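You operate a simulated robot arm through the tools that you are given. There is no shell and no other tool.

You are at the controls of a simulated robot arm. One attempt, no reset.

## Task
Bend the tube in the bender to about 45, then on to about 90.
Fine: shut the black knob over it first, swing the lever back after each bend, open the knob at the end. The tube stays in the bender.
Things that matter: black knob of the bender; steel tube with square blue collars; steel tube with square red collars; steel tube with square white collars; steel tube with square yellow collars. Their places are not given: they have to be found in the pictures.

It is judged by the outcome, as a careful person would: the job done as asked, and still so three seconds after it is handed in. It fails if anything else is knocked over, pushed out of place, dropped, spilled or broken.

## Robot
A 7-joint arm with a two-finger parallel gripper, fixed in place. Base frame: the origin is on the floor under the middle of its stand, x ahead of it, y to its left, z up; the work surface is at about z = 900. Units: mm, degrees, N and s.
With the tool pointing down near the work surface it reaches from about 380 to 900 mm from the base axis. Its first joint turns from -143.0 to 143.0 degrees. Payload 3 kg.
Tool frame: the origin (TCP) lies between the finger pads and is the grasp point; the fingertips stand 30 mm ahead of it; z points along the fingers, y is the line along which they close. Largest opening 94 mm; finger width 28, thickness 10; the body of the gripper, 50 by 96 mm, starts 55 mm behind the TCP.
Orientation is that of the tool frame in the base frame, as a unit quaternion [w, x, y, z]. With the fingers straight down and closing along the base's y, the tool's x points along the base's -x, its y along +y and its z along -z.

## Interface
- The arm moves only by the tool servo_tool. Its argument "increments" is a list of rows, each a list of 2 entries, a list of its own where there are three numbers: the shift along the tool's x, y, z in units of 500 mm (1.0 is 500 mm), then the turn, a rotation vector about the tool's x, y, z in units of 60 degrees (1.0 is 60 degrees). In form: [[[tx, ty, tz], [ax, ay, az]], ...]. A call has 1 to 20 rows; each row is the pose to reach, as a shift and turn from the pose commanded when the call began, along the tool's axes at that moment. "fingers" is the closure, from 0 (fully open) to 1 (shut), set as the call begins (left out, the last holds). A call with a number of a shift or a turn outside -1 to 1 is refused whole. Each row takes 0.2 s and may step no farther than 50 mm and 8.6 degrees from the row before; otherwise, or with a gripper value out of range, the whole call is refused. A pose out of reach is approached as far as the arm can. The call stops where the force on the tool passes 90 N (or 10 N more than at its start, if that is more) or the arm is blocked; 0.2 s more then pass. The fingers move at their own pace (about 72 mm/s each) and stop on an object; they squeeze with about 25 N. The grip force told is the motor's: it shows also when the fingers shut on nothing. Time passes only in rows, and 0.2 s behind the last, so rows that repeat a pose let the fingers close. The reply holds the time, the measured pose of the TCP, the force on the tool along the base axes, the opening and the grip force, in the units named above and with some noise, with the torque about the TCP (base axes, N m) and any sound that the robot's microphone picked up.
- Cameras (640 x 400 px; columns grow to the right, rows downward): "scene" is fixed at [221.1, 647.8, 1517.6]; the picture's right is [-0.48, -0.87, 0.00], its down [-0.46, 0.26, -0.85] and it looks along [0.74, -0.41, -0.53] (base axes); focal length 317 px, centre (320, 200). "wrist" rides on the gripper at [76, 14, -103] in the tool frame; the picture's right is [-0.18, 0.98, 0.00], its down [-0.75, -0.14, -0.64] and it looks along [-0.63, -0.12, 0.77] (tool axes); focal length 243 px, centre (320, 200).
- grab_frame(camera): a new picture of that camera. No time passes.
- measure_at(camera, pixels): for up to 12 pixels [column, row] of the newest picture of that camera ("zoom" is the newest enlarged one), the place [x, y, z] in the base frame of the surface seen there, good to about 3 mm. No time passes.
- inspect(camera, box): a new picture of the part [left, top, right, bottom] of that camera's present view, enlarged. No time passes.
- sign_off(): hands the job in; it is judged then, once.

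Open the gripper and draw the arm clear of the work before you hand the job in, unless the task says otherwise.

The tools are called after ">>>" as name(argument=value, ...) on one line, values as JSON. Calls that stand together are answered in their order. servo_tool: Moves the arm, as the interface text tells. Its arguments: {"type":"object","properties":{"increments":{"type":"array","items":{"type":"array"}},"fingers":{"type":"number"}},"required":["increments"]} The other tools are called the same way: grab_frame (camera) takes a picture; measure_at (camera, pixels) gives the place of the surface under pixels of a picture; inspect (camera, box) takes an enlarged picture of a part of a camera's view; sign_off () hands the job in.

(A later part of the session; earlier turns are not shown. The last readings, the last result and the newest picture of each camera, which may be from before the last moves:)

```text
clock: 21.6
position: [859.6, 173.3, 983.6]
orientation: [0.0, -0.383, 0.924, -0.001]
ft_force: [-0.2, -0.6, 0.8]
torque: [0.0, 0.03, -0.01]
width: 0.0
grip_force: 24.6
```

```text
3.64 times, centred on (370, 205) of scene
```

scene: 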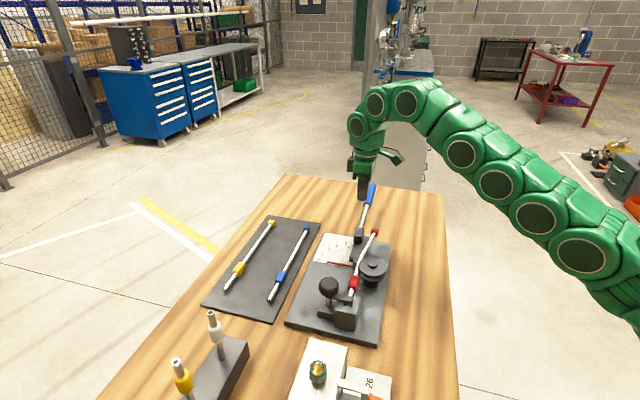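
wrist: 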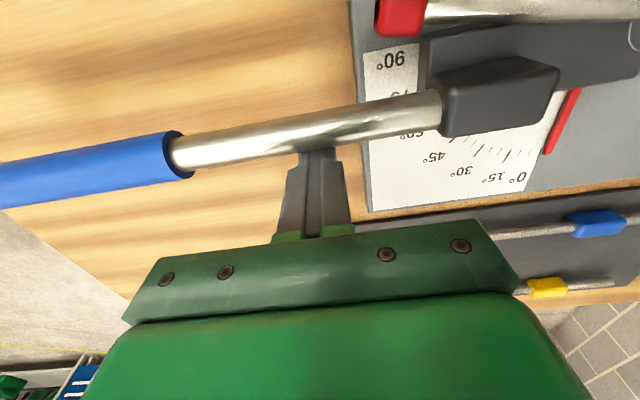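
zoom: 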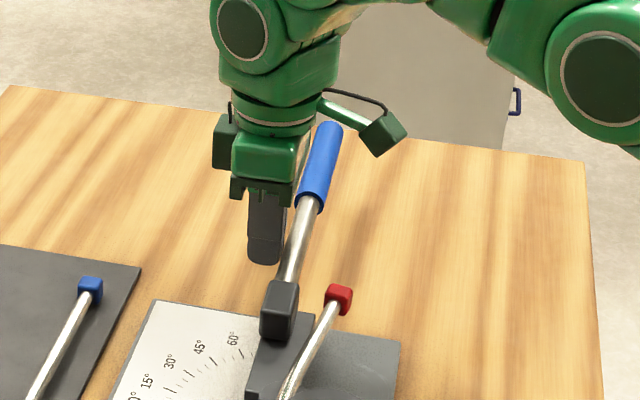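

The pole stands beside the rod, ~10 mm gap. I close the gap and push along an arc about the pivot for the first 15°, turning the tool with the lever.

>>> servo_tool(increments=[[[0.0192, 0, 0], [0, 0, 0]], [[0.0366, -0.0034, 0], [0, 0, 0.05]], [[0.0541, -0.0058, 0], [0, 0, 0.1]], [[0.0717, -0.0074, 0], [0, 0, 0.15]], [[0.0894, -0.008, 0], [0, 0, 0.2]], [[0.107, -0.0077, 0], [0, 0, 0.25]]], fingers=1)

>>> inspect(camera="scene", box=[310, 180, 430, 280])

>>> grab_frame(camera="wrist")

```text
clock: 23.0
position: [825.4, 135.1, 982.7]
orientation: [0.0, -0.259, 0.966, 0.0]
ft_force: [13.0, 7.9, 5.1]
torque: [0.09, -0.12, -0.07]
width: 0.0
grip_force: 25.8
```

```text
4.00 times, centred on (370, 230) of scene
```

zoom: 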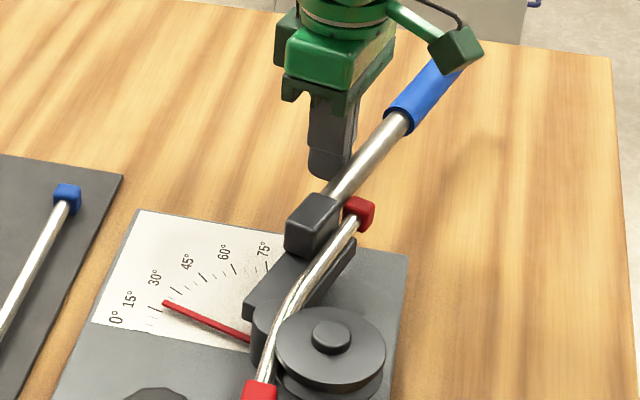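

```text
taken
```

wrist: 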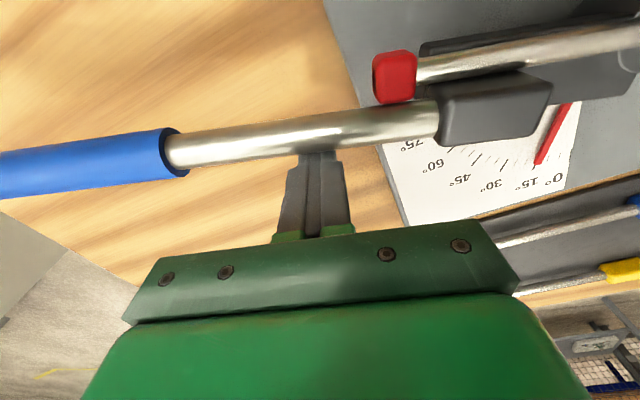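

The lever moved with only ~15 N. I zoom in on the pointer to read the scale and compare the tube.

>>> inspect(camera="scene", box=[320, 225, 400, 275])

>>> measure_at(camera="zoom", pixels=[[50, 380], [20, 360]])

```text
8.00 times, centred on (360, 250) of scene
```

zoom: 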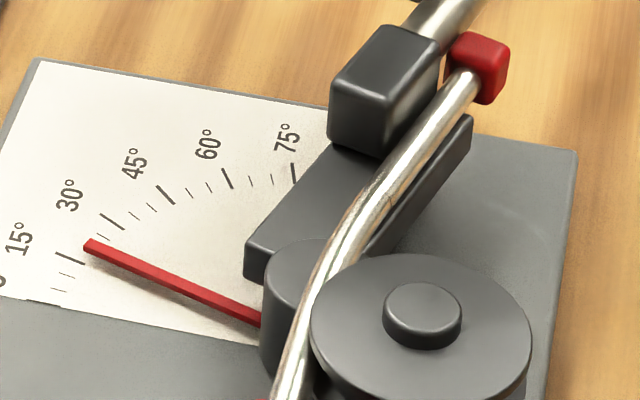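

```text
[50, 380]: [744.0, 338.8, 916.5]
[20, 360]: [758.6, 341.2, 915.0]
```

The pointer reads just under 20°. I measure the rod and tube lines to calibrate the lever's true angle against the tube's.

>>> measure_at(camera="wrist", pixels=[[190, 145], [250, 137], [350, 122], [420, 110], [420, 68], [470, 62], [530, 52], [600, 40], [150, 150], [560, 120]])

>>> grab_frame(camera="scene")

>>> measure_at(camera="scene", pixels=[[370, 214], [364, 222], [377, 235], [370, 244], [364, 254], [360, 262], [355, 275], [352, 290], [331, 255], [350, 264]])

```text
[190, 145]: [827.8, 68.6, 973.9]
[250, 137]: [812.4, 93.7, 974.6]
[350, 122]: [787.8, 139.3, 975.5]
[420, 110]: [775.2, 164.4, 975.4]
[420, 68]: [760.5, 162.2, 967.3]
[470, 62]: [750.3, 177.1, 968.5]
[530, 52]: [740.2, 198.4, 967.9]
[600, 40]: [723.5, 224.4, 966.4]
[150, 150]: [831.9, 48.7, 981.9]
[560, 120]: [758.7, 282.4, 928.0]
```

```text
taken
```

scene: 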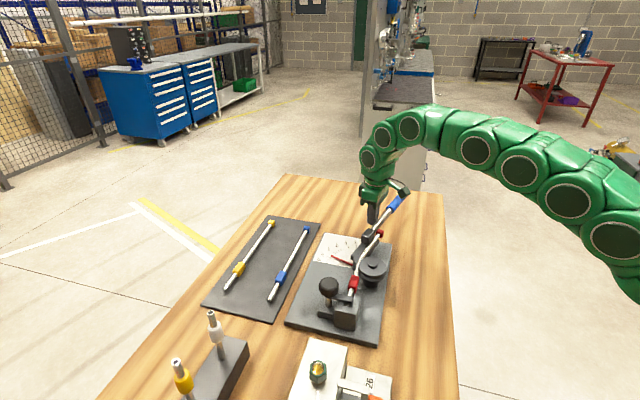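

```text
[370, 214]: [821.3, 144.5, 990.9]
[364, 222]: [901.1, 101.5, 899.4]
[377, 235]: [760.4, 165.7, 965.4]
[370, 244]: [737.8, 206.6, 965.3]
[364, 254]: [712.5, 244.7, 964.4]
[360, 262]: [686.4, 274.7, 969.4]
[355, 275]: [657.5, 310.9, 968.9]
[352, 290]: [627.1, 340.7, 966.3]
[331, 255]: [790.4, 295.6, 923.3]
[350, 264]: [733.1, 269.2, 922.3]
```

Rod now at about -61° (lever ≈16°), tube's free end at about -59° (bend ≈13°), so the lever is carrying the tube with ~15 N. I push another 20° along the arc.

>>> servo_tool(increments=[[[0.0144, -0.003, 0], [0, 0, 0.0417]], [[0.029, -0.0051, 0], [0, 0, 0.0833]], [[0.0437, -0.0067, 0], [0, 0, 0.125]], [[0.0584, -0.0077, 0], [0, 0, 0.1667]], [[0.0731, -0.0079, 0], [0, 0, 0.2083]], [[0.0878, -0.0077, 0], [0, 0, 0.25]], [[0.1025, -0.0066, 0], [0, 0, 0.2917]], [[0.1172, -0.0051, 0], [0, 0, 0.3333]], [[0.1172, -0.0051, 0], [0, 0, 0.3333]]], fingers=1)

>>> grab_frame(camera="wrist")

>>> inspect(camera="scene", box=[320, 215, 400, 275])

```text
clock: 25.0
position: [775.3, 102.0, 984.1]
orientation: [0.0, -0.086, 0.996, 0.0]
ft_force: [11.8, 1.0, 0.7]
torque: [0.06, -0.2, -0.03]
width: 0.0
grip_force: 25.3
```

```text
taken
```

wrist: 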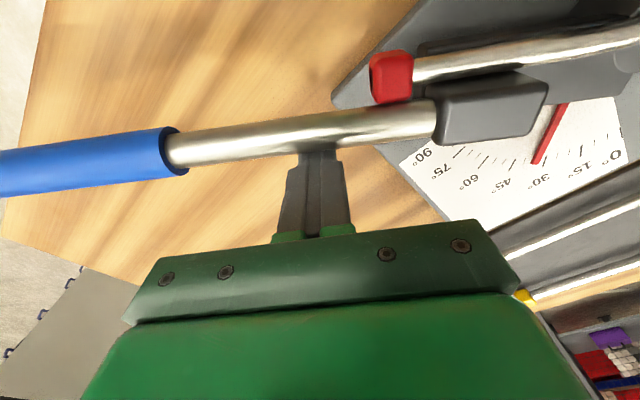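

```text
6.67 times, centred on (360, 245) of scene
```

zoom: 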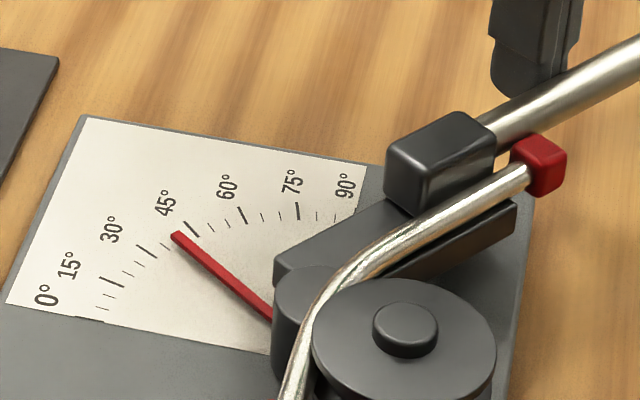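

Pointer reads about 36-38° allowing for parallax, with ~12 N push. I measure rod and tube lines again.

>>> measure_at(camera="wrist", pixels=[[190, 145], [250, 137], [350, 122], [420, 110], [420, 68], [460, 61], [500, 55], [540, 48], [580, 41], [620, 33]])

>>> measure_at(camera="zoom", pixels=[[520, 175], [490, 190], [450, 212], [410, 235], [380, 254], [355, 275], [330, 305], [310, 345], [295, 390], [176, 235], [260, 307], [540, 115]])

```text
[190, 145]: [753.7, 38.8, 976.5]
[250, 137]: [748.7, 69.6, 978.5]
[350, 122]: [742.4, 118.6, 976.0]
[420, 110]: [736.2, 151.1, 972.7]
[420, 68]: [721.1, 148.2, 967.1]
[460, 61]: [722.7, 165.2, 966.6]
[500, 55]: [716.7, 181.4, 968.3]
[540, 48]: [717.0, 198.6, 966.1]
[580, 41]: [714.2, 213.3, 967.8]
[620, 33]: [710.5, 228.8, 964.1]
```

```text
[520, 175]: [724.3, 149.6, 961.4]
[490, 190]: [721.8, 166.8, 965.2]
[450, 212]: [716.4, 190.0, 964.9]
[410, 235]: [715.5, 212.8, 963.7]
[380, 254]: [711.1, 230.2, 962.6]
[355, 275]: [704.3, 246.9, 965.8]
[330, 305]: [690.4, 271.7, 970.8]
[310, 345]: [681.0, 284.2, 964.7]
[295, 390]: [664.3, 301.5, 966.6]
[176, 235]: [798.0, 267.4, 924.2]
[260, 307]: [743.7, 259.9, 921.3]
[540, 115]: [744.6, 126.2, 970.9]
```

Rod at -81° (lever ≈36°) and the tube's free end at about -81.5°, so they agree under load. I push 9° more to bring the lever to 45°.

>>> servo_tool(increments=[[[0.0174, -0.0034, 0], [0, 0, 0.05]], [[0.0349, -0.0058, 0], [0, 0, 0.1]], [[0.0525, -0.0074, 0], [0, 0, 0.15]], [[0.0525, -0.0074, 0], [0, 0, 0.15]]], fingers=1)

>>> grab_frame(camera="wrist")

>>> inspect(camera="scene", box=[320, 215, 400, 275])

>>> measure_at(camera="wrist", pixels=[[190, 145], [250, 137], [350, 122], [420, 110], [420, 68], [460, 61], [500, 55], [540, 48], [580, 41], [620, 33]])

```text
clock: 26.0
position: [750.5, 94.5, 985.0]
orientation: [-0.001, -0.008, 1.0, -0.001]
ft_force: [12.0, 0.7, 4.7]
torque: [0.03, -0.12, -0.04]
width: 0.2
grip_force: 24.5
```

```text
taken
```

wrist: 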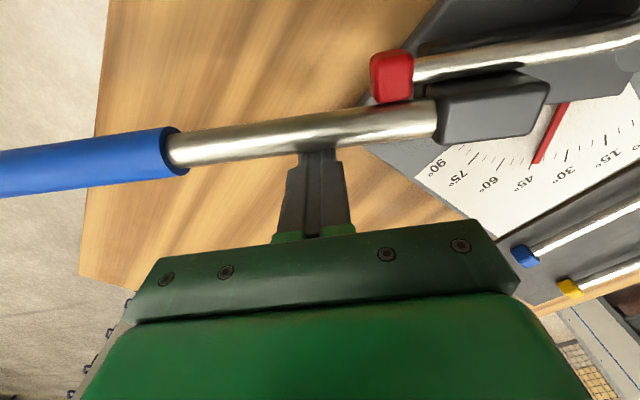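

```text
6.67 times, centred on (360, 245) of scene
```

zoom: 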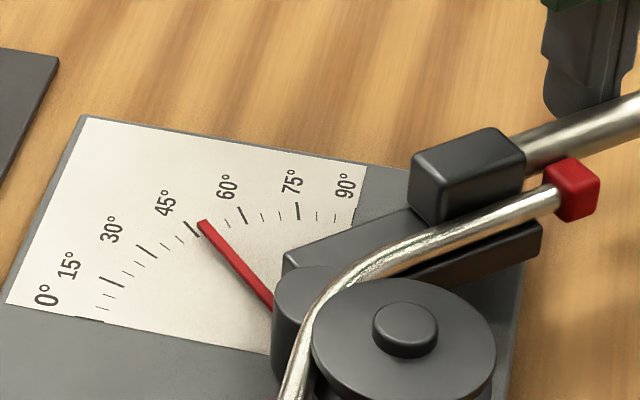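

```text
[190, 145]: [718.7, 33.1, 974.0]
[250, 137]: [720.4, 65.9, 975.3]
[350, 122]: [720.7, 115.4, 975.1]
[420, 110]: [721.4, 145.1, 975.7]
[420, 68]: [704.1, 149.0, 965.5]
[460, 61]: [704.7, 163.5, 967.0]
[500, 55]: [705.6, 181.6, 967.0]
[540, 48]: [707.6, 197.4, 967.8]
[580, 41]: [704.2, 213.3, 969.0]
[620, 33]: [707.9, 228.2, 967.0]
```

Lever rod at about -91° (≈46°), tube free end about -92° (bend ≈46°), pointer near 45. I back off, lift over the lever and look at whether the tube springs back.

>>> servo_tool(increments=[[[-0.02, 0, 0], [0, 0, 0]], [[-0.02, 0, -0.07], [0, 0, 0]], [[-0.02, 0, -0.14], [0, 0, 0]], [[0.05, 0, -0.14], [0, 0, 0]], [[0.12, 0, -0.14], [0, 0, 0]], [[0.12, 0, -0.14], [0, 0, 0]]], fingers=1)

>>> grab_frame(camera="wrist")

>>> inspect(camera="scene", box=[320, 215, 400, 275])

>>> measure_at(camera="zoom", pixels=[[550, 198], [520, 210], [490, 222], [450, 236], [410, 254], [380, 268], [560, 155], [600, 130], [203, 223], [260, 290]])

```text
clock: 27.4
position: [690.2, 91.9, 1052.9]
orientation: [0.0, -0.009, 1.0, 0.0]
ft_force: [0.2, -0.1, 0.1]
torque: [0.01, 0.01, 0.01]
width: 0.2
grip_force: 24.9
```

```text
taken
```

wrist: 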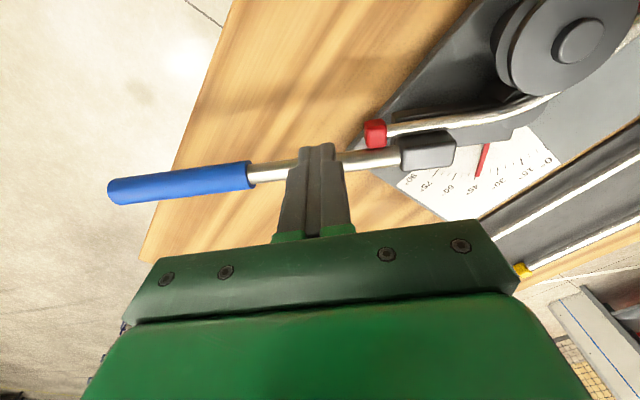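

```text
6.67 times, centred on (360, 245) of scene
```

zoom: 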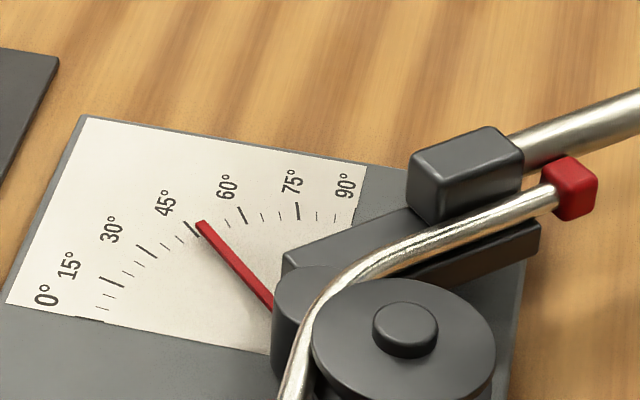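

```text
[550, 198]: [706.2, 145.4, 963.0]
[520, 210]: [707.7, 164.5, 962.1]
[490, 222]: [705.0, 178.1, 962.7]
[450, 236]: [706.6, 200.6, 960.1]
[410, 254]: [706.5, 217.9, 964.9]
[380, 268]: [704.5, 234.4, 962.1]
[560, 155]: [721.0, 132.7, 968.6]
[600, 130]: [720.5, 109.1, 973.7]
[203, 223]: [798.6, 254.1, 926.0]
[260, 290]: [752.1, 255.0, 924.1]
```

The lever stays put at 46° and the tube shows a bend of ~45° (free end about -90°). I lower the pole on the die side of the lever, then check the gap before swinging it back.

>>> servo_tool(increments=[[[0.01, 0, 0.07], [0, 0, 0]], [[0.01, 0, 0.14], [0, 0, 0]], [[0.01, 0, 0.14], [0, 0, 0]]], fingers=1)

>>> inspect(camera="scene", box=[320, 195, 440, 275])

```text
clock: 28.2
position: [686.1, 93.4, 984.5]
orientation: [0.0, -0.009, 1.0, 0.001]
ft_force: [0.1, 0.2, 0.5]
torque: [0.02, -0.02, 0.02]
width: 0.0
grip_force: 25.2
```

```text
5.00 times, centred on (380, 235) of scene
```

zoom: 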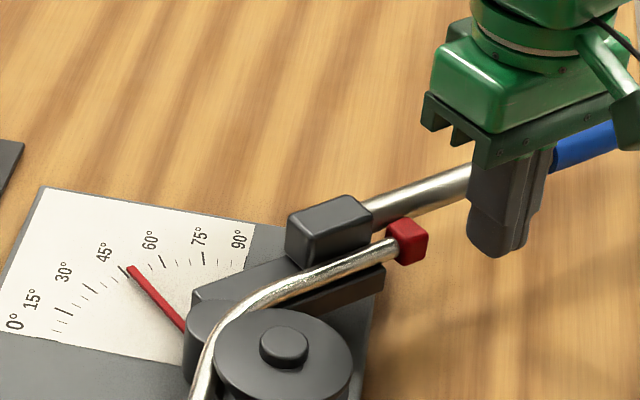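

The pole is beside the lever, on the die side, beyond the tube's end collar with clearance. I swing the lever back along the arc, first by 20°, watching the force.

>>> servo_tool(increments=[[[-0.028, 0, 0], [0, 0, 0]], [[-0.0511, -0.0001, 0], [0, 0, -0.0667]], [[-0.074, 0.0014, 0], [0, 0, -0.1333]], [[-0.0969, 0.0045, 0], [0, 0, -0.2]], [[-0.1195, 0.0092, 0], [0, 0, -0.2667]], [[-0.1416, 0.0155, 0], [0, 0, -0.3333]]], fingers=1)

>>> inspect(camera="scene", box=[320, 215, 400, 275])

>>> measure_at(camera="zoom", pixels=[[550, 198], [520, 210], [490, 222], [450, 236], [410, 254], [380, 268]])

```text
clock: 29.6
position: [756.7, 101.6, 985.5]
orientation: [0.0, -0.183, 0.983, 0.0]
ft_force: [0.9, 0.3, -0.1]
torque: [-0.03, 0.01, 0.05]
width: 0.0
grip_force: 24.8
```

```text
6.67 times, centred on (360, 245) of scene
```

zoom: 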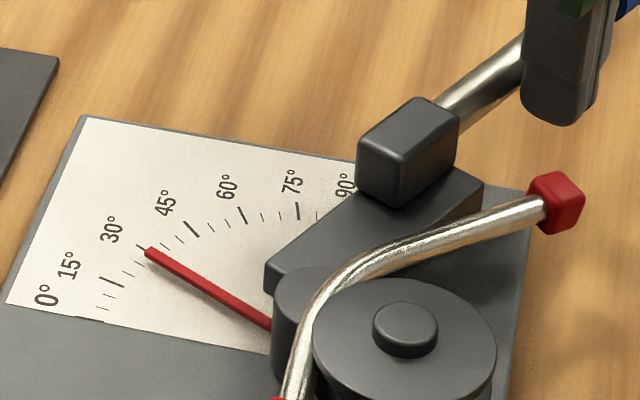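

```text
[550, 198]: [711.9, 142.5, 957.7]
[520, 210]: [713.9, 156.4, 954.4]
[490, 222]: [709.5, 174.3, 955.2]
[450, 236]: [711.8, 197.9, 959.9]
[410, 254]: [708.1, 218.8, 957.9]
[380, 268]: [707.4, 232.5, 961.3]
```

The lever moves back easily and the tube stays bent, with a little springback. I sample the tube's centreline more carefully.

>>> measure_at(camera="zoom", pixels=[[532, 207], [515, 212], [500, 216], [480, 222], [460, 229], [440, 236], [420, 243], [400, 251], [385, 257], [370, 266], [310, 340], [300, 365]])

>>> grab_frame(camera="wrist")

```text
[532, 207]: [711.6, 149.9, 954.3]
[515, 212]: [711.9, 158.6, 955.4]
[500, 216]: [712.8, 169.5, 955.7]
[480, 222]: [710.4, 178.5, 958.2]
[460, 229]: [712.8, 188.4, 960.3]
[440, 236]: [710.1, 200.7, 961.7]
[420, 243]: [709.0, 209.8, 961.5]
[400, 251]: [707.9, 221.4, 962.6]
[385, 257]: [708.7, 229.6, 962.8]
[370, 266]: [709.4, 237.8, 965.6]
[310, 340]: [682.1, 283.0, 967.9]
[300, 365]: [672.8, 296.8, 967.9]
```

```text
taken
```

wrist: 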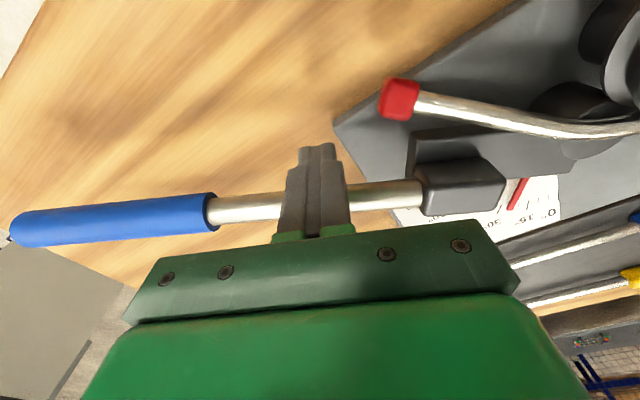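

>>> measure_at(camera="wrist", pixels=[[425, 102], [450, 107], [475, 111], [500, 115], [525, 120], [550, 125], [575, 129], [600, 131], [400, 98], [230, 208], [400, 193]])

>>> inspect(camera="wrist", box=[370, 40, 640, 240])

```text
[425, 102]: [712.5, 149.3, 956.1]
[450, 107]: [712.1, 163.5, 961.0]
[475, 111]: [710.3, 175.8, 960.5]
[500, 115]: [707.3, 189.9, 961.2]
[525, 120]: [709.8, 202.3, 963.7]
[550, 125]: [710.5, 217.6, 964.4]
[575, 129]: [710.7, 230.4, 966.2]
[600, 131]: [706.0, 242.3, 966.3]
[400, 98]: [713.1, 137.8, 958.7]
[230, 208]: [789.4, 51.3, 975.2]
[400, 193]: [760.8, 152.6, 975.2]
```

```text
2.00 times, centred on (505, 140) of wrist
```

zoom: 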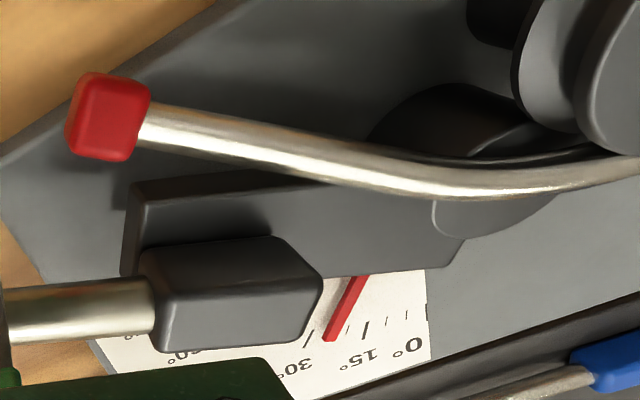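

The tube's free end now measures -87° (bend ≈42°) and has dropped a few mm in height (z≈957). I check the clamp bar, lever plate height and tube support.

>>> measure_at(camera="zoom", pixels=[[300, 210], [200, 210], [400, 220], [240, 250], [460, 215], [110, 90], [150, 125], [250, 150], [350, 170], [450, 185], [550, 178], [620, 165]])

>>> inspect(camera="scene", box=[310, 240, 400, 330])

```text
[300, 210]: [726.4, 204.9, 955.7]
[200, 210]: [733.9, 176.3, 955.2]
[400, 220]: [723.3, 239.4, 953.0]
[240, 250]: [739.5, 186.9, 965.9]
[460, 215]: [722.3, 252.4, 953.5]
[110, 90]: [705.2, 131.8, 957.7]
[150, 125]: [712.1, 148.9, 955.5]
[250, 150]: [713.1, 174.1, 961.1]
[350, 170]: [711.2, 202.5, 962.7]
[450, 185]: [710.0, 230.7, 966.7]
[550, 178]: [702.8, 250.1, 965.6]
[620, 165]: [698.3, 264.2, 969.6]
```

```text
4.44 times, centred on (355, 285) of scene
```

zoom: 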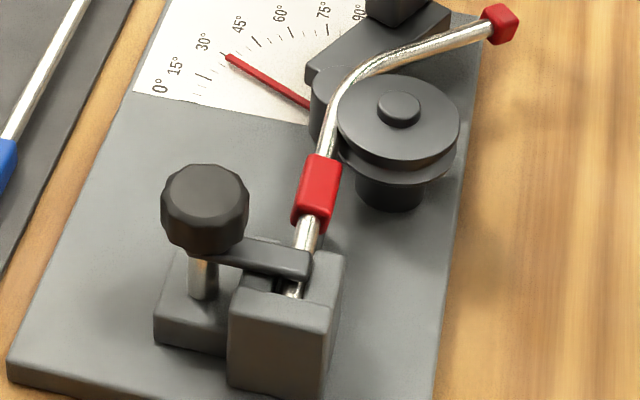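

The clamp bar is still shut. The relaxed bend is ~42°, a little short because of ~3° springback, so before finishing the return I cross to the other side of the lever to nudge the bend slightly further.

>>> servo_tool(increments=[[[0.024, 0, 0], [0, 0, 0]], [[0.024, 0, -0.07], [0, 0, 0]], [[0.024, 0, -0.14], [0, 0, 0]], [[-0.04, 0, -0.14], [0, 0, 0]], [[-0.108, 0, -0.14], [0, 0, 0]], [[-0.108, 0, -0.14], [0, 0, 0]]], fingers=1)

>>> grab_frame(camera="wrist")

>>> inspect(camera="scene", box=[320, 195, 440, 275])

```text
clock: 31.0
position: [805.8, 121.9, 1054.7]
orientation: [0.0, -0.182, 0.983, 0.0]
ft_force: [-0.7, 0.2, 0.5]
torque: [0.0, -0.01, -0.01]
width: 0.1
grip_force: 25.2
```

```text
taken
```

wrist: 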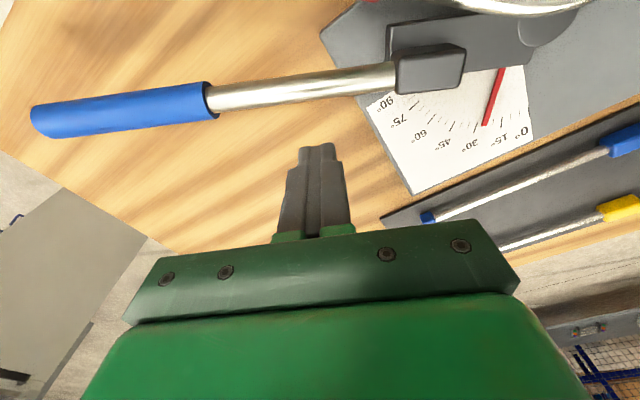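

```text
5.00 times, centred on (380, 235) of scene
```

zoom: 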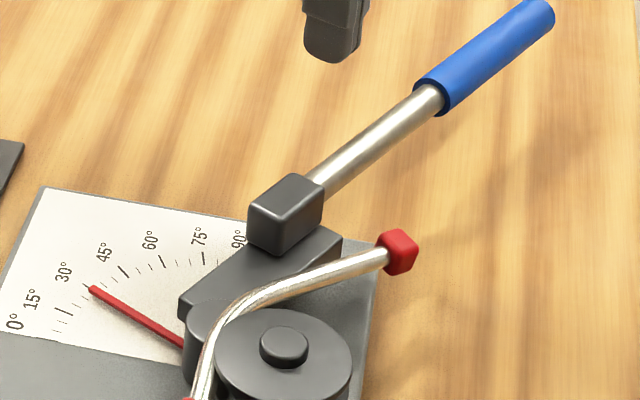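

The pole is on the outer side of the lever, above it. I lower it and push forward on the arc to about lever 36°, then check tube contact.

>>> servo_tool(increments=[[[0, 0, 0.07], [0, 0, 0]], [[0, 0, 0.14], [0, 0, 0]], [[0.0226, -0.0048, 0.14], [0, 0, 0.0667]], [[0.0455, -0.008, 0.14], [0, 0, 0.1333]], [[0.0628, -0.0094, 0.14], [0, 0, 0.1833]], [[0.0628, -0.0094, 0.14], [0, 0, 0.1833]]], fingers=1)

>>> inspect(camera="scene", box=[320, 215, 400, 275])

>>> grab_frame(camera="wrist")

```text
clock: 32.4
position: [778.5, 104.3, 985.0]
orientation: [0.0, -0.086, 0.996, 0.0]
ft_force: [2.1, 1.3, 0.7]
torque: [0.0, -0.02, 0.01]
width: 0.0
grip_force: 24.7
```

```text
6.67 times, centred on (360, 245) of scene
```

zoom: 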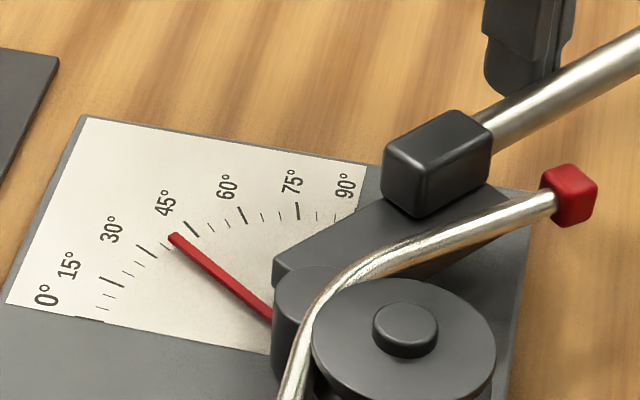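

```text
taken
```

wrist: 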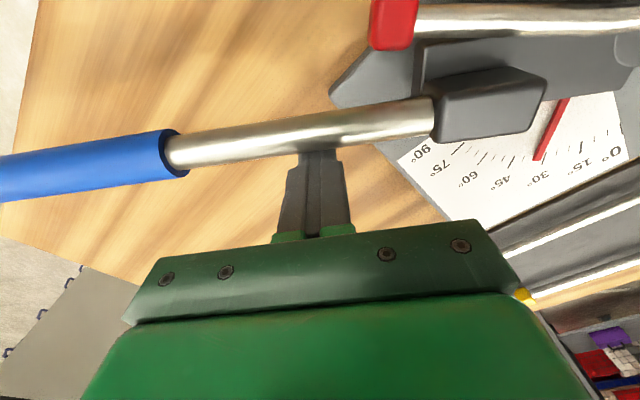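

The lever plate slid back under the tube and lifted it, with little force. I continue the push 13° further to a lever angle of about 48°.

>>> servo_tool(increments=[[[0.0226, -0.0048, 0], [0, 0, 0.0667]], [[0.0455, -0.008, 0], [0, 0, 0.1333]], [[0.0628, -0.0094, 0], [0, 0, 0.1833]], [[0.0745, -0.0098, 0], [0, 0, 0.2167]], [[0.0745, -0.0098, 0], [0, 0, 0.2167]]], fingers=1)

>>> grab_frame(camera="wrist")

>>> measure_at(camera="wrist", pixels=[[190, 145], [250, 137], [350, 122], [420, 110], [420, 68], [460, 61], [500, 55], [540, 48], [580, 41], [620, 33]])

>>> inspect(camera="scene", box=[320, 215, 400, 275])

```text
clock: 33.6
position: [742.7, 94.1, 984.3]
orientation: [0.0, 0.027, 1.0, 0.0]
ft_force: [13.9, -4.3, 2.9]
torque: [0.02, -0.16, 0.02]
width: 0.0
grip_force: 25.4
```

```text
taken
```

wrist: 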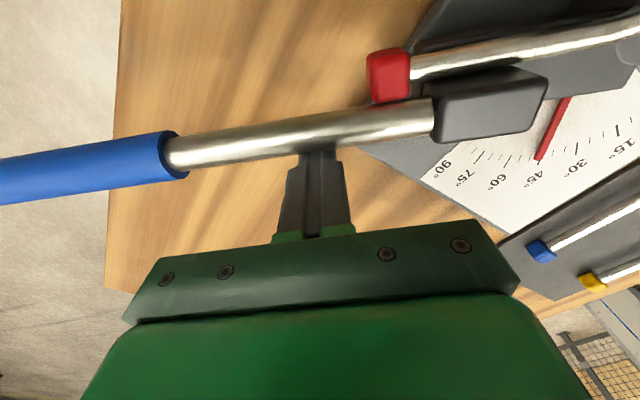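

```text
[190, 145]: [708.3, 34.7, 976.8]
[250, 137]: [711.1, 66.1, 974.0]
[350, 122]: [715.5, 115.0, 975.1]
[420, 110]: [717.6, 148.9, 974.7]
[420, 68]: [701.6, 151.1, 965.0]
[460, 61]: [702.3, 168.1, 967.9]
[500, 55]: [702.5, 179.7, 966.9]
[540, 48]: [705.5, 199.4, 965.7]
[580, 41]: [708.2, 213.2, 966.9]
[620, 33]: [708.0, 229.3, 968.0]
```

```text
6.67 times, centred on (360, 245) of scene
```

zoom: 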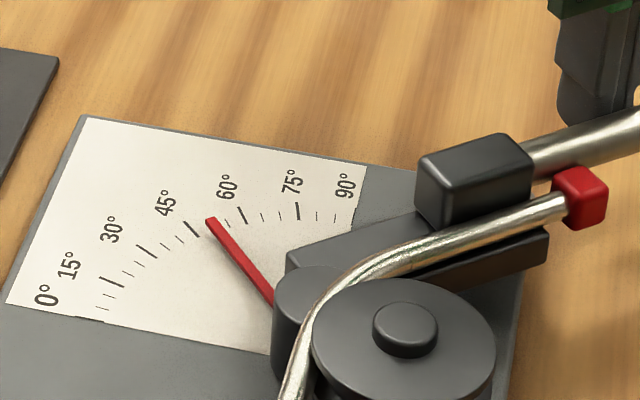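

Rod at about -94.7° (lever ≈49°), tube loaded about 48-49°, so it should relax to ~45°. I back off, lift, cross to the die side and lower again for the return swing.

>>> servo_tool(increments=[[[-0.02, 0, 0], [0, 0, 0]], [[-0.02, 0, -0.07], [0, 0, 0]], [[-0.02, 0, -0.14], [0, 0, 0]], [[0.05, 0, -0.14], [0, 0, 0]], [[0.11, 0, -0.14], [0, 0, 0]], [[0.11, 0, -0.07], [0, 0, 0]], [[0.11, 0, 0], [0, 0, 0]], [[0.11, 0, 0], [0, 0, 0]]], fingers=1)

>>> grab_frame(camera="wrist")

>>> inspect(camera="scene", box=[320, 195, 440, 275])

```text
clock: 35.4
position: [688.0, 95.9, 982.3]
orientation: [-0.001, 0.026, 1.0, 0.0]
ft_force: [0.4, -0.4, -0.3]
torque: [0.03, -0.01, 0.03]
width: 0.1
grip_force: 25.4
```

```text
taken
```

wrist: 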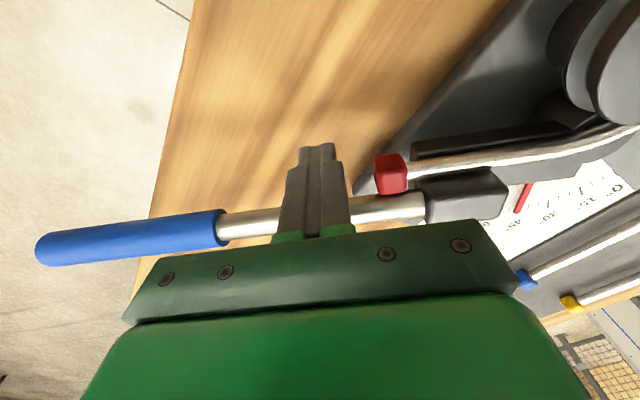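

```text
5.00 times, centred on (380, 235) of scene
```

zoom: 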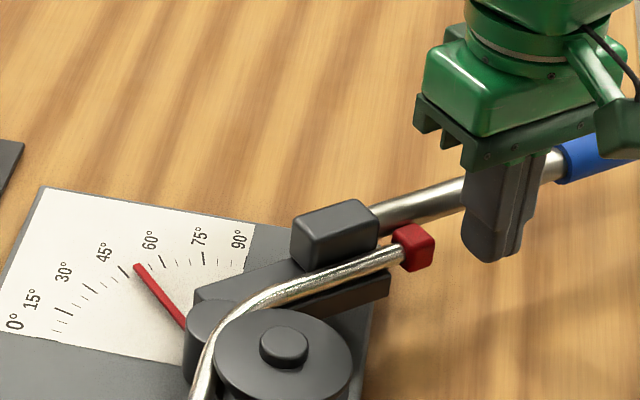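

The pole sits on the die side, clear of the tube's end collar. I now swing the lever back by about 44° along the arc.

>>> servo_tool(increments=[[[-0.0227, -0.0012, 0], [0, 0, -0.0667]], [[-0.0455, -0.0008, 0], [0, 0, -0.1333]], [[-0.0682, 0.0012, 0], [0, 0, -0.2]], [[-0.0907, 0.0048, 0], [0, 0, -0.2667]], [[-0.1129, 0.01, 0], [0, 0, -0.3333]], [[-0.1346, 0.0166, 0], [0, 0, -0.4]], [[-0.1559, 0.0248, 0], [0, 0, -0.4667]], [[-0.1765, 0.0344, 0], [0, 0, -0.5333]], [[-0.1964, 0.0455, 0], [0, 0, -0.6]], [[-0.2155, 0.0579, 0], [0, 0, -0.6667]], [[-0.2337, 0.0716, 0], [0, 0, -0.7333]]], fingers=1)

>>> inspect(camera="scene", box=[320, 205, 420, 285])

>>> grab_frame(camera="wrist")

```text
clock: 37.8
position: [805.7, 127.3, 983.3]
orientation: [0.0, -0.351, 0.936, -0.001]
ft_force: [0.1, -0.2, 0.7]
torque: [-0.02, 0.0, -0.02]
width: 0.0
grip_force: 25.0
```

```text
5.00 times, centred on (370, 245) of scene
```

zoom: 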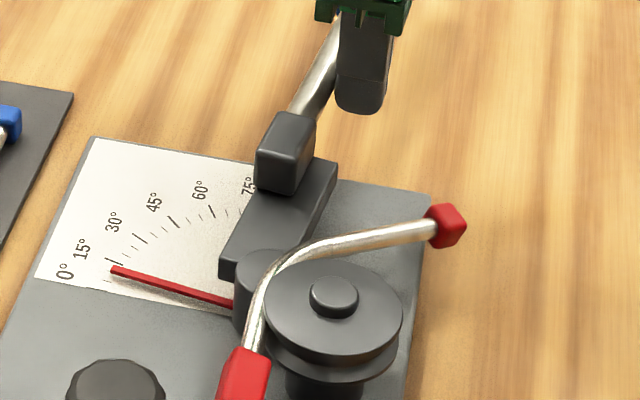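

```text
taken
```

wrist: 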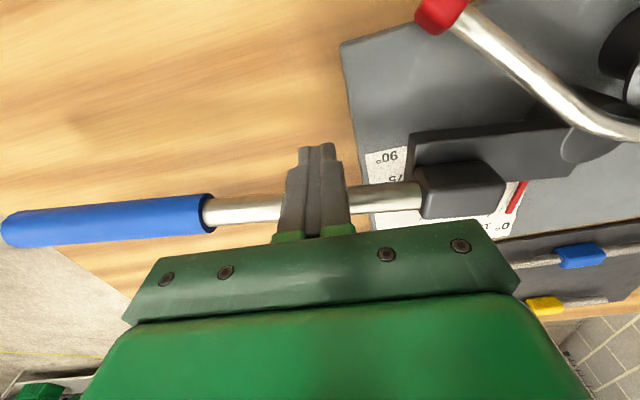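

The pointer is near 8° now and the tube stays bent. I push the lever the last ~7° back toward 0, watching for the stop.

>>> servo_tool(increments=[[[-0.0171, -0.001, 0], [0, 0, -0.05]], [[-0.0341, -0.0012, 0], [0, 0, -0.1]], [[-0.0341, -0.0012, 0], [0, 0, -0.1]]], fingers=1)

>>> inspect(camera="scene", box=[320, 220, 400, 280])

```text
clock: 38.6
position: [819.5, 137.0, 983.9]
orientation: [-0.001, -0.398, 0.917, 0.0]
ft_force: [-1.4, -1.0, -0.5]
torque: [-0.03, 0.03, 0.01]
width: 0.0
grip_force: 25.8
```

```text
6.67 times, centred on (360, 250) of scene
```

zoom: 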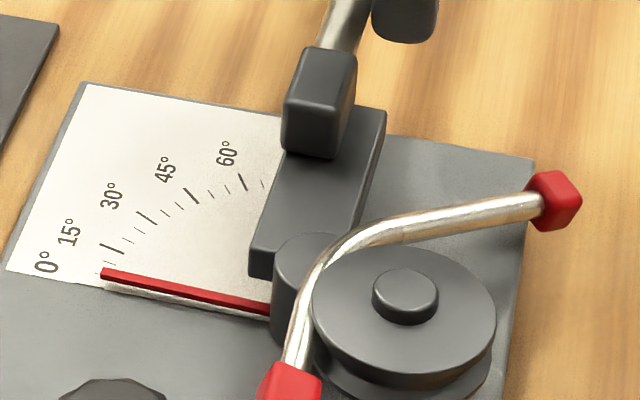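

Pointer is within ~2° of its original 0 position. I push 3° further to settle it fully at 0 and read the force.

>>> servo_tool(increments=[[[-0.0085, -0.0005, 0], [0, 0, -0.025]], [[-0.0171, -0.001, 0], [0, 0, -0.05]], [[-0.0171, -0.001, 0], [0, 0, -0.05]]], fingers=1)

>>> inspect(camera="scene", box=[320, 220, 400, 280])

>>> grab_frame(camera="wrist")

```text
clock: 39.4
position: [824.8, 140.1, 983.8]
orientation: [-0.002, -0.421, 0.907, 0.0]
ft_force: [-55.8, -32.9, 4.8]
torque: [0.03, 1.27, 0.17]
width: 0.0
grip_force: 24.8
```

```text
6.67 times, centred on (360, 250) of scene
```

zoom: 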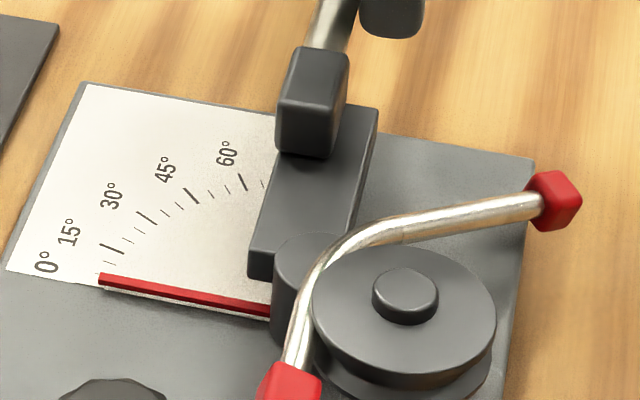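

```text
taken
```

wrist: 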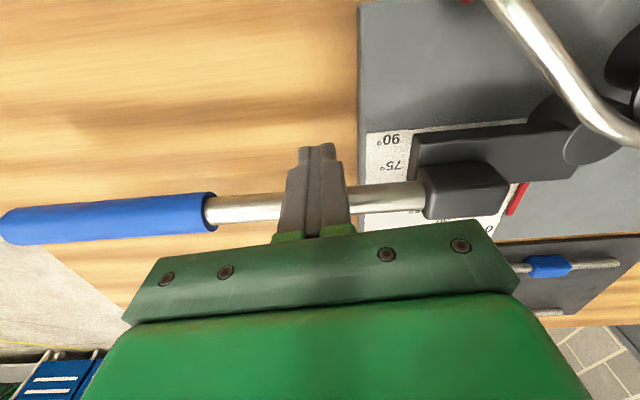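

The lever reached its stop at 0 (65 N). I back off, lift, and measure the tube's relaxed bend.

>>> servo_tool(increments=[[[0.016, 0, 0], [0, 0, 0]], [[0.03, 0, 0], [0, 0, 0]], [[0.03, 0, -0.07], [0, 0, 0]], [[0.03, 0, -0.14], [0, 0, 0]], [[0.03, 0, -0.14], [0, 0, 0]]], fingers=1)

>>> inspect(camera="scene", box=[320, 220, 400, 280])

>>> measure_at(camera="zoom", pixels=[[530, 205], [510, 209], [490, 213], [470, 217], [450, 220], [430, 225], [410, 229], [390, 234], [370, 240], [310, 300], [300, 330], [292, 355]])

>>> grab_frame(camera="wrist")

```text
clock: 40.6
position: [815.7, 131.4, 1052.3]
orientation: [0.0, -0.422, 0.906, 0.001]
ft_force: [0.5, -0.7, 0.6]
torque: [0.01, 0.03, 0.01]
width: 0.2
grip_force: 25.1
```

```text
6.67 times, centred on (360, 250) of scene
```

zoom: 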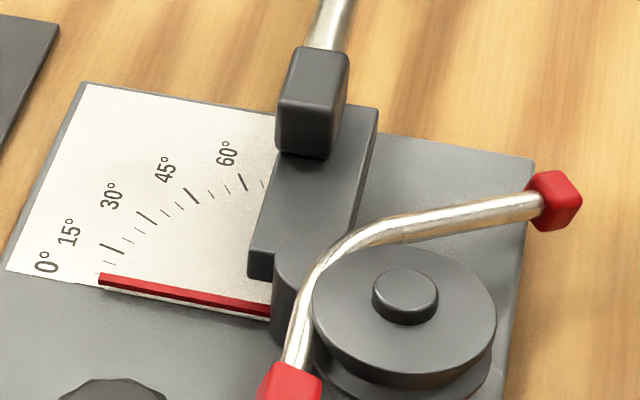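

```text
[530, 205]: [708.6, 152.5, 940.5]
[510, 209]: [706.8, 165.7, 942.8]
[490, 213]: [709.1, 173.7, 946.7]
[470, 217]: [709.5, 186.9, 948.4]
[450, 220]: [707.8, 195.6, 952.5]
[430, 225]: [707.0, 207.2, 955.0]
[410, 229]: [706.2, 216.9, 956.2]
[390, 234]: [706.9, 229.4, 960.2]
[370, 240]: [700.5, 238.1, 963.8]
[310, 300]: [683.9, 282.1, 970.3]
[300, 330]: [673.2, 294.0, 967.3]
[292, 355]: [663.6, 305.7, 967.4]
```

```text
taken
```

wrist: 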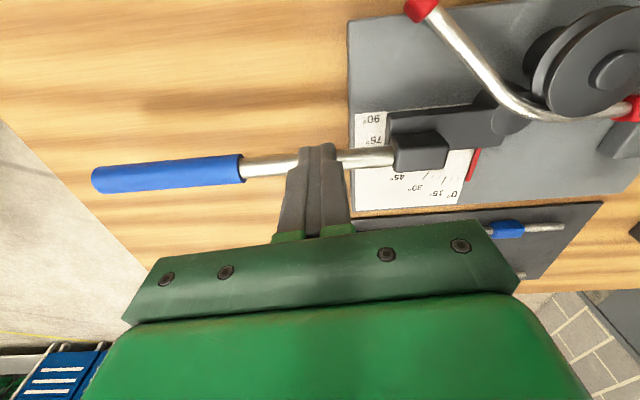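

Relaxed bend in 3D computes to ~45° (free leg (0.02,-0.97,-0.25) against clamped leg (0.70,-0.71,0)), though the tube has rolled so its end hangs lower. I check that the clamp bar is really fully shut.

>>> inspect(camera="scene", box=[310, 265, 380, 335])

>>> measure_at(camera="zoom", pixels=[[270, 190], [300, 195], [330, 202], [350, 207], [250, 95], [385, 35], [375, 95], [355, 150], [310, 245], [345, 245], [400, 215], [310, 190]])

```text
5.71 times, centred on (345, 300) of scene
```

zoom: 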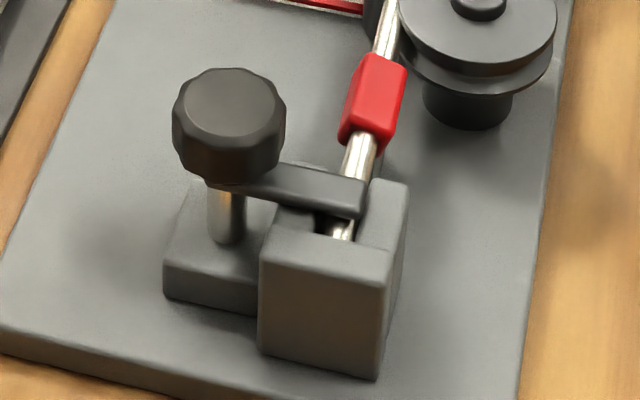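

```text
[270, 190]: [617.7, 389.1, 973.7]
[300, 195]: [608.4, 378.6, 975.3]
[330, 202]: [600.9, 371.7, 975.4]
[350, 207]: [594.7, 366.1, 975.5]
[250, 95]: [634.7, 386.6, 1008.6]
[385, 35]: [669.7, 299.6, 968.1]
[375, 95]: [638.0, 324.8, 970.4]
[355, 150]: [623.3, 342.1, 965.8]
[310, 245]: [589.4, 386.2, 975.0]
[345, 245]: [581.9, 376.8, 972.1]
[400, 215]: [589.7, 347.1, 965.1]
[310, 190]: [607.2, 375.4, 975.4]
```

The bar lies exactly at 225°, square over the tube, so the clamp is shut. For the second bend I lower a little, cross to the outer side of the lever and lower to pushing height.

>>> servo_tool(increments=[[[0, 0, 0.054], [0, 0, 0]], [[-0.06, 0.003, 0.054], [0, 0, 0.04]], [[-0.1225, 0.0067, 0.054], [0, 0, 0.0817]], [[-0.1225, 0.0067, 0.1], [0, 0, 0.0817]], [[-0.1225, 0.0067, 0.138], [0, 0, 0.0817]], [[-0.1225, 0.0067, 0.138], [0, 0, 0.0817]]], fingers=1)

>>> grab_frame(camera="wrist")

>>> inspect(camera="scene", box=[320, 195, 440, 275])

```text
clock: 42.0
position: [852.7, 182.1, 985.7]
orientation: [0.0, -0.384, 0.923, 0.0]
ft_force: [0.6, -0.3, -0.2]
torque: [0.01, -0.02, 0.0]
width: 0.0
grip_force: 25.3
```

```text
taken
```

wrist: 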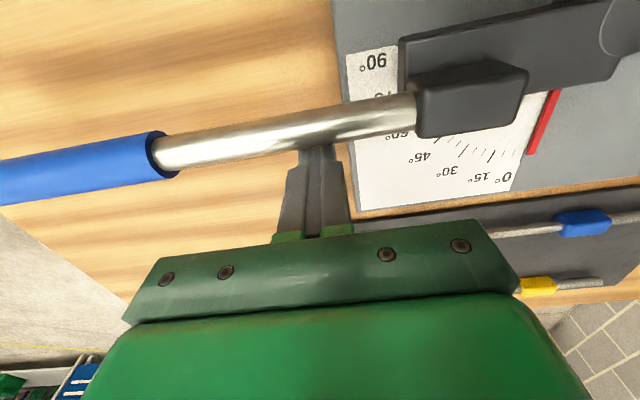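

```text
5.00 times, centred on (380, 235) of scene
```

zoom: 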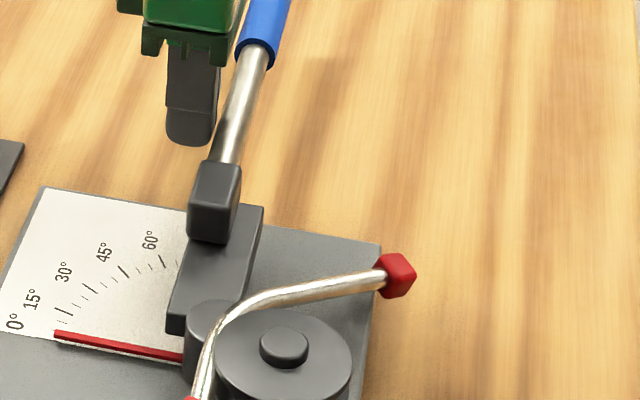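

Pole is on the outer side, lever at 0. I push along the arc to about lever 25° and check how the tube meets the lever plate.

>>> servo_tool(increments=[[[0.0206, 0, 0.004], [0, 0, 0]], [[0.0423, -0.0043, 0.004], [0, 0, 0.0667]], [[0.0643, -0.0072, 0.004], [0, 0, 0.1333]], [[0.0864, -0.0084, 0.004], [0, 0, 0.2]], [[0.1085, -0.0082, 0.004], [0, 0, 0.2667]], [[0.1305, -0.0063, 0.004], [0, 0, 0.3333]], [[0.1524, -0.003, 0.004], [0, 0, 0.4]], [[0.1524, -0.003, 0.004], [0, 0, 0.4]]], fingers=1)

>>> inspect(camera="scene", box=[320, 215, 400, 275])

>>> grab_frame(camera="wrist")

```text
clock: 43.8
position: [801.3, 125.9, 982.9]
orientation: [0.0, -0.183, 0.983, -0.001]
ft_force: [0.0, 0.3, 0.1]
torque: [0.02, 0.02, 0.0]
width: 0.3
grip_force: 24.8
```

```text
6.67 times, centred on (360, 245) of scene
```

zoom: 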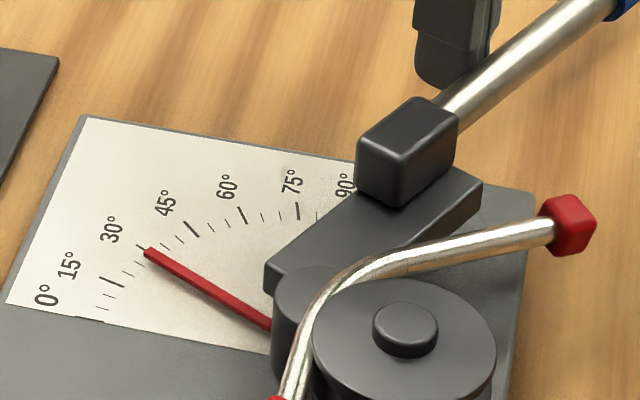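

```text
taken
```

wrist: 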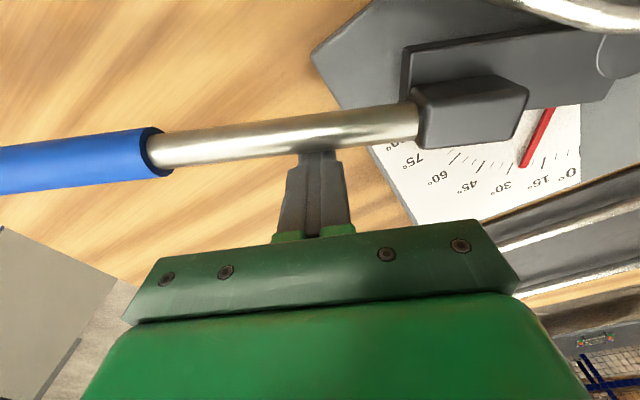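

Lever at ~27°, no load yet. I continue 20° more to about lever 46°, where it should take up the tube again.

>>> servo_tool(increments=[[[0.0217, -0.0043, 0], [0, 0, 0.0667]], [[0.0437, -0.0072, 0], [0, 0, 0.1333]], [[0.0658, -0.0084, 0], [0, 0, 0.2]], [[0.0879, -0.0082, 0], [0, 0, 0.2667]], [[0.1099, -0.0063, 0], [0, 0, 0.3333]], [[0.1099, -0.0063, 0], [0, 0, 0.3333]]], fingers=1)

>>> inspect(camera="scene", box=[320, 215, 400, 275])

>>> grab_frame(camera="wrist")

```text
clock: 45.2
position: [749.0, 103.5, 983.6]
orientation: [0.0, -0.008, 1.0, -0.001]
ft_force: [1.0, -0.7, -0.6]
torque: [0.0, -0.03, 0.0]
width: 0.0
grip_force: 25.0
```

```text
6.67 times, centred on (360, 245) of scene
```

zoom: 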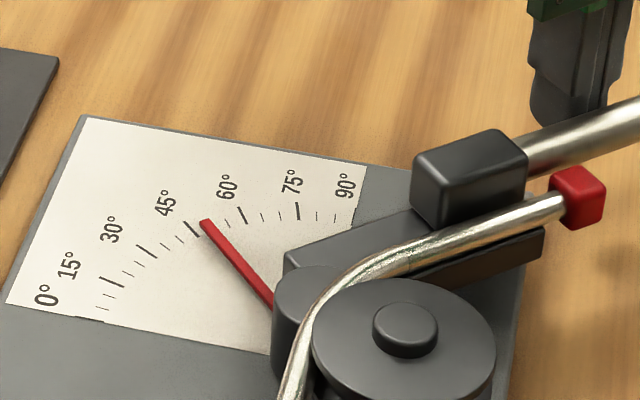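

```text
taken
```

wrist: 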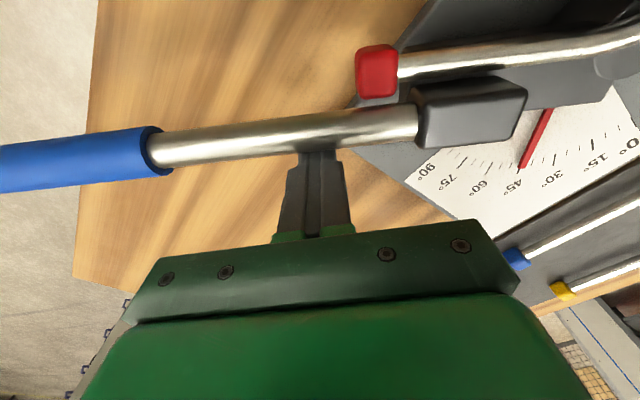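

The tube lies on the plate again and the lever is at ~46° with no load. I push on by 24°, to about lever 70°.

>>> servo_tool(increments=[[[0.0217, -0.0043, 0], [0, 0, 0.0667]], [[0.0437, -0.0072, 0], [0, 0, 0.1333]], [[0.0658, -0.0084, 0], [0, 0, 0.2]], [[0.0879, -0.0082, 0], [0, 0, 0.2667]], [[0.1099, -0.0063, 0], [0, 0, 0.3333]], [[0.1318, -0.003, 0], [0, 0, 0.4]], [[0.1318, -0.003, 0], [0, 0, 0.4]]], fingers=1)

>>> inspect(camera="scene", box=[320, 205, 420, 285])

>>> grab_frame(camera="wrist")

```text
clock: 46.8
position: [683.9, 101.9, 983.5]
orientation: [0.001, 0.199, 0.98, 0.0]
ft_force: [8.1, -4.7, 1.7]
torque: [-0.18, -0.05, 0.0]
width: 0.1
grip_force: 24.7
```

```text
5.00 times, centred on (370, 245) of scene
```

zoom: 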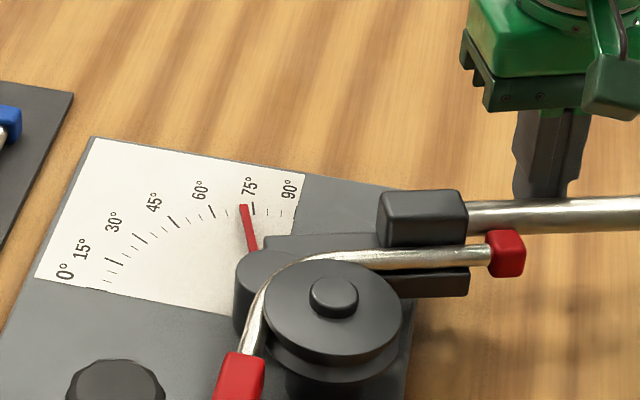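

```text
taken
```

wrist: 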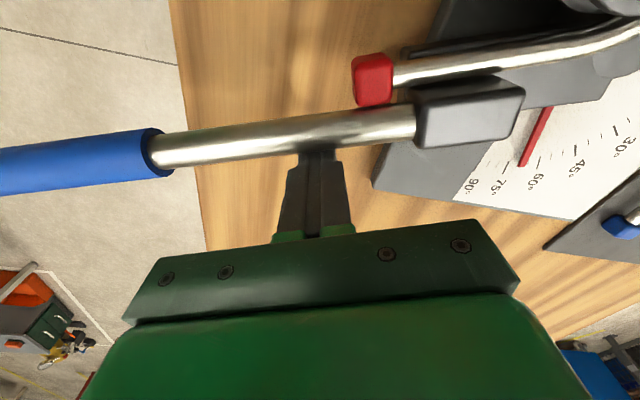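

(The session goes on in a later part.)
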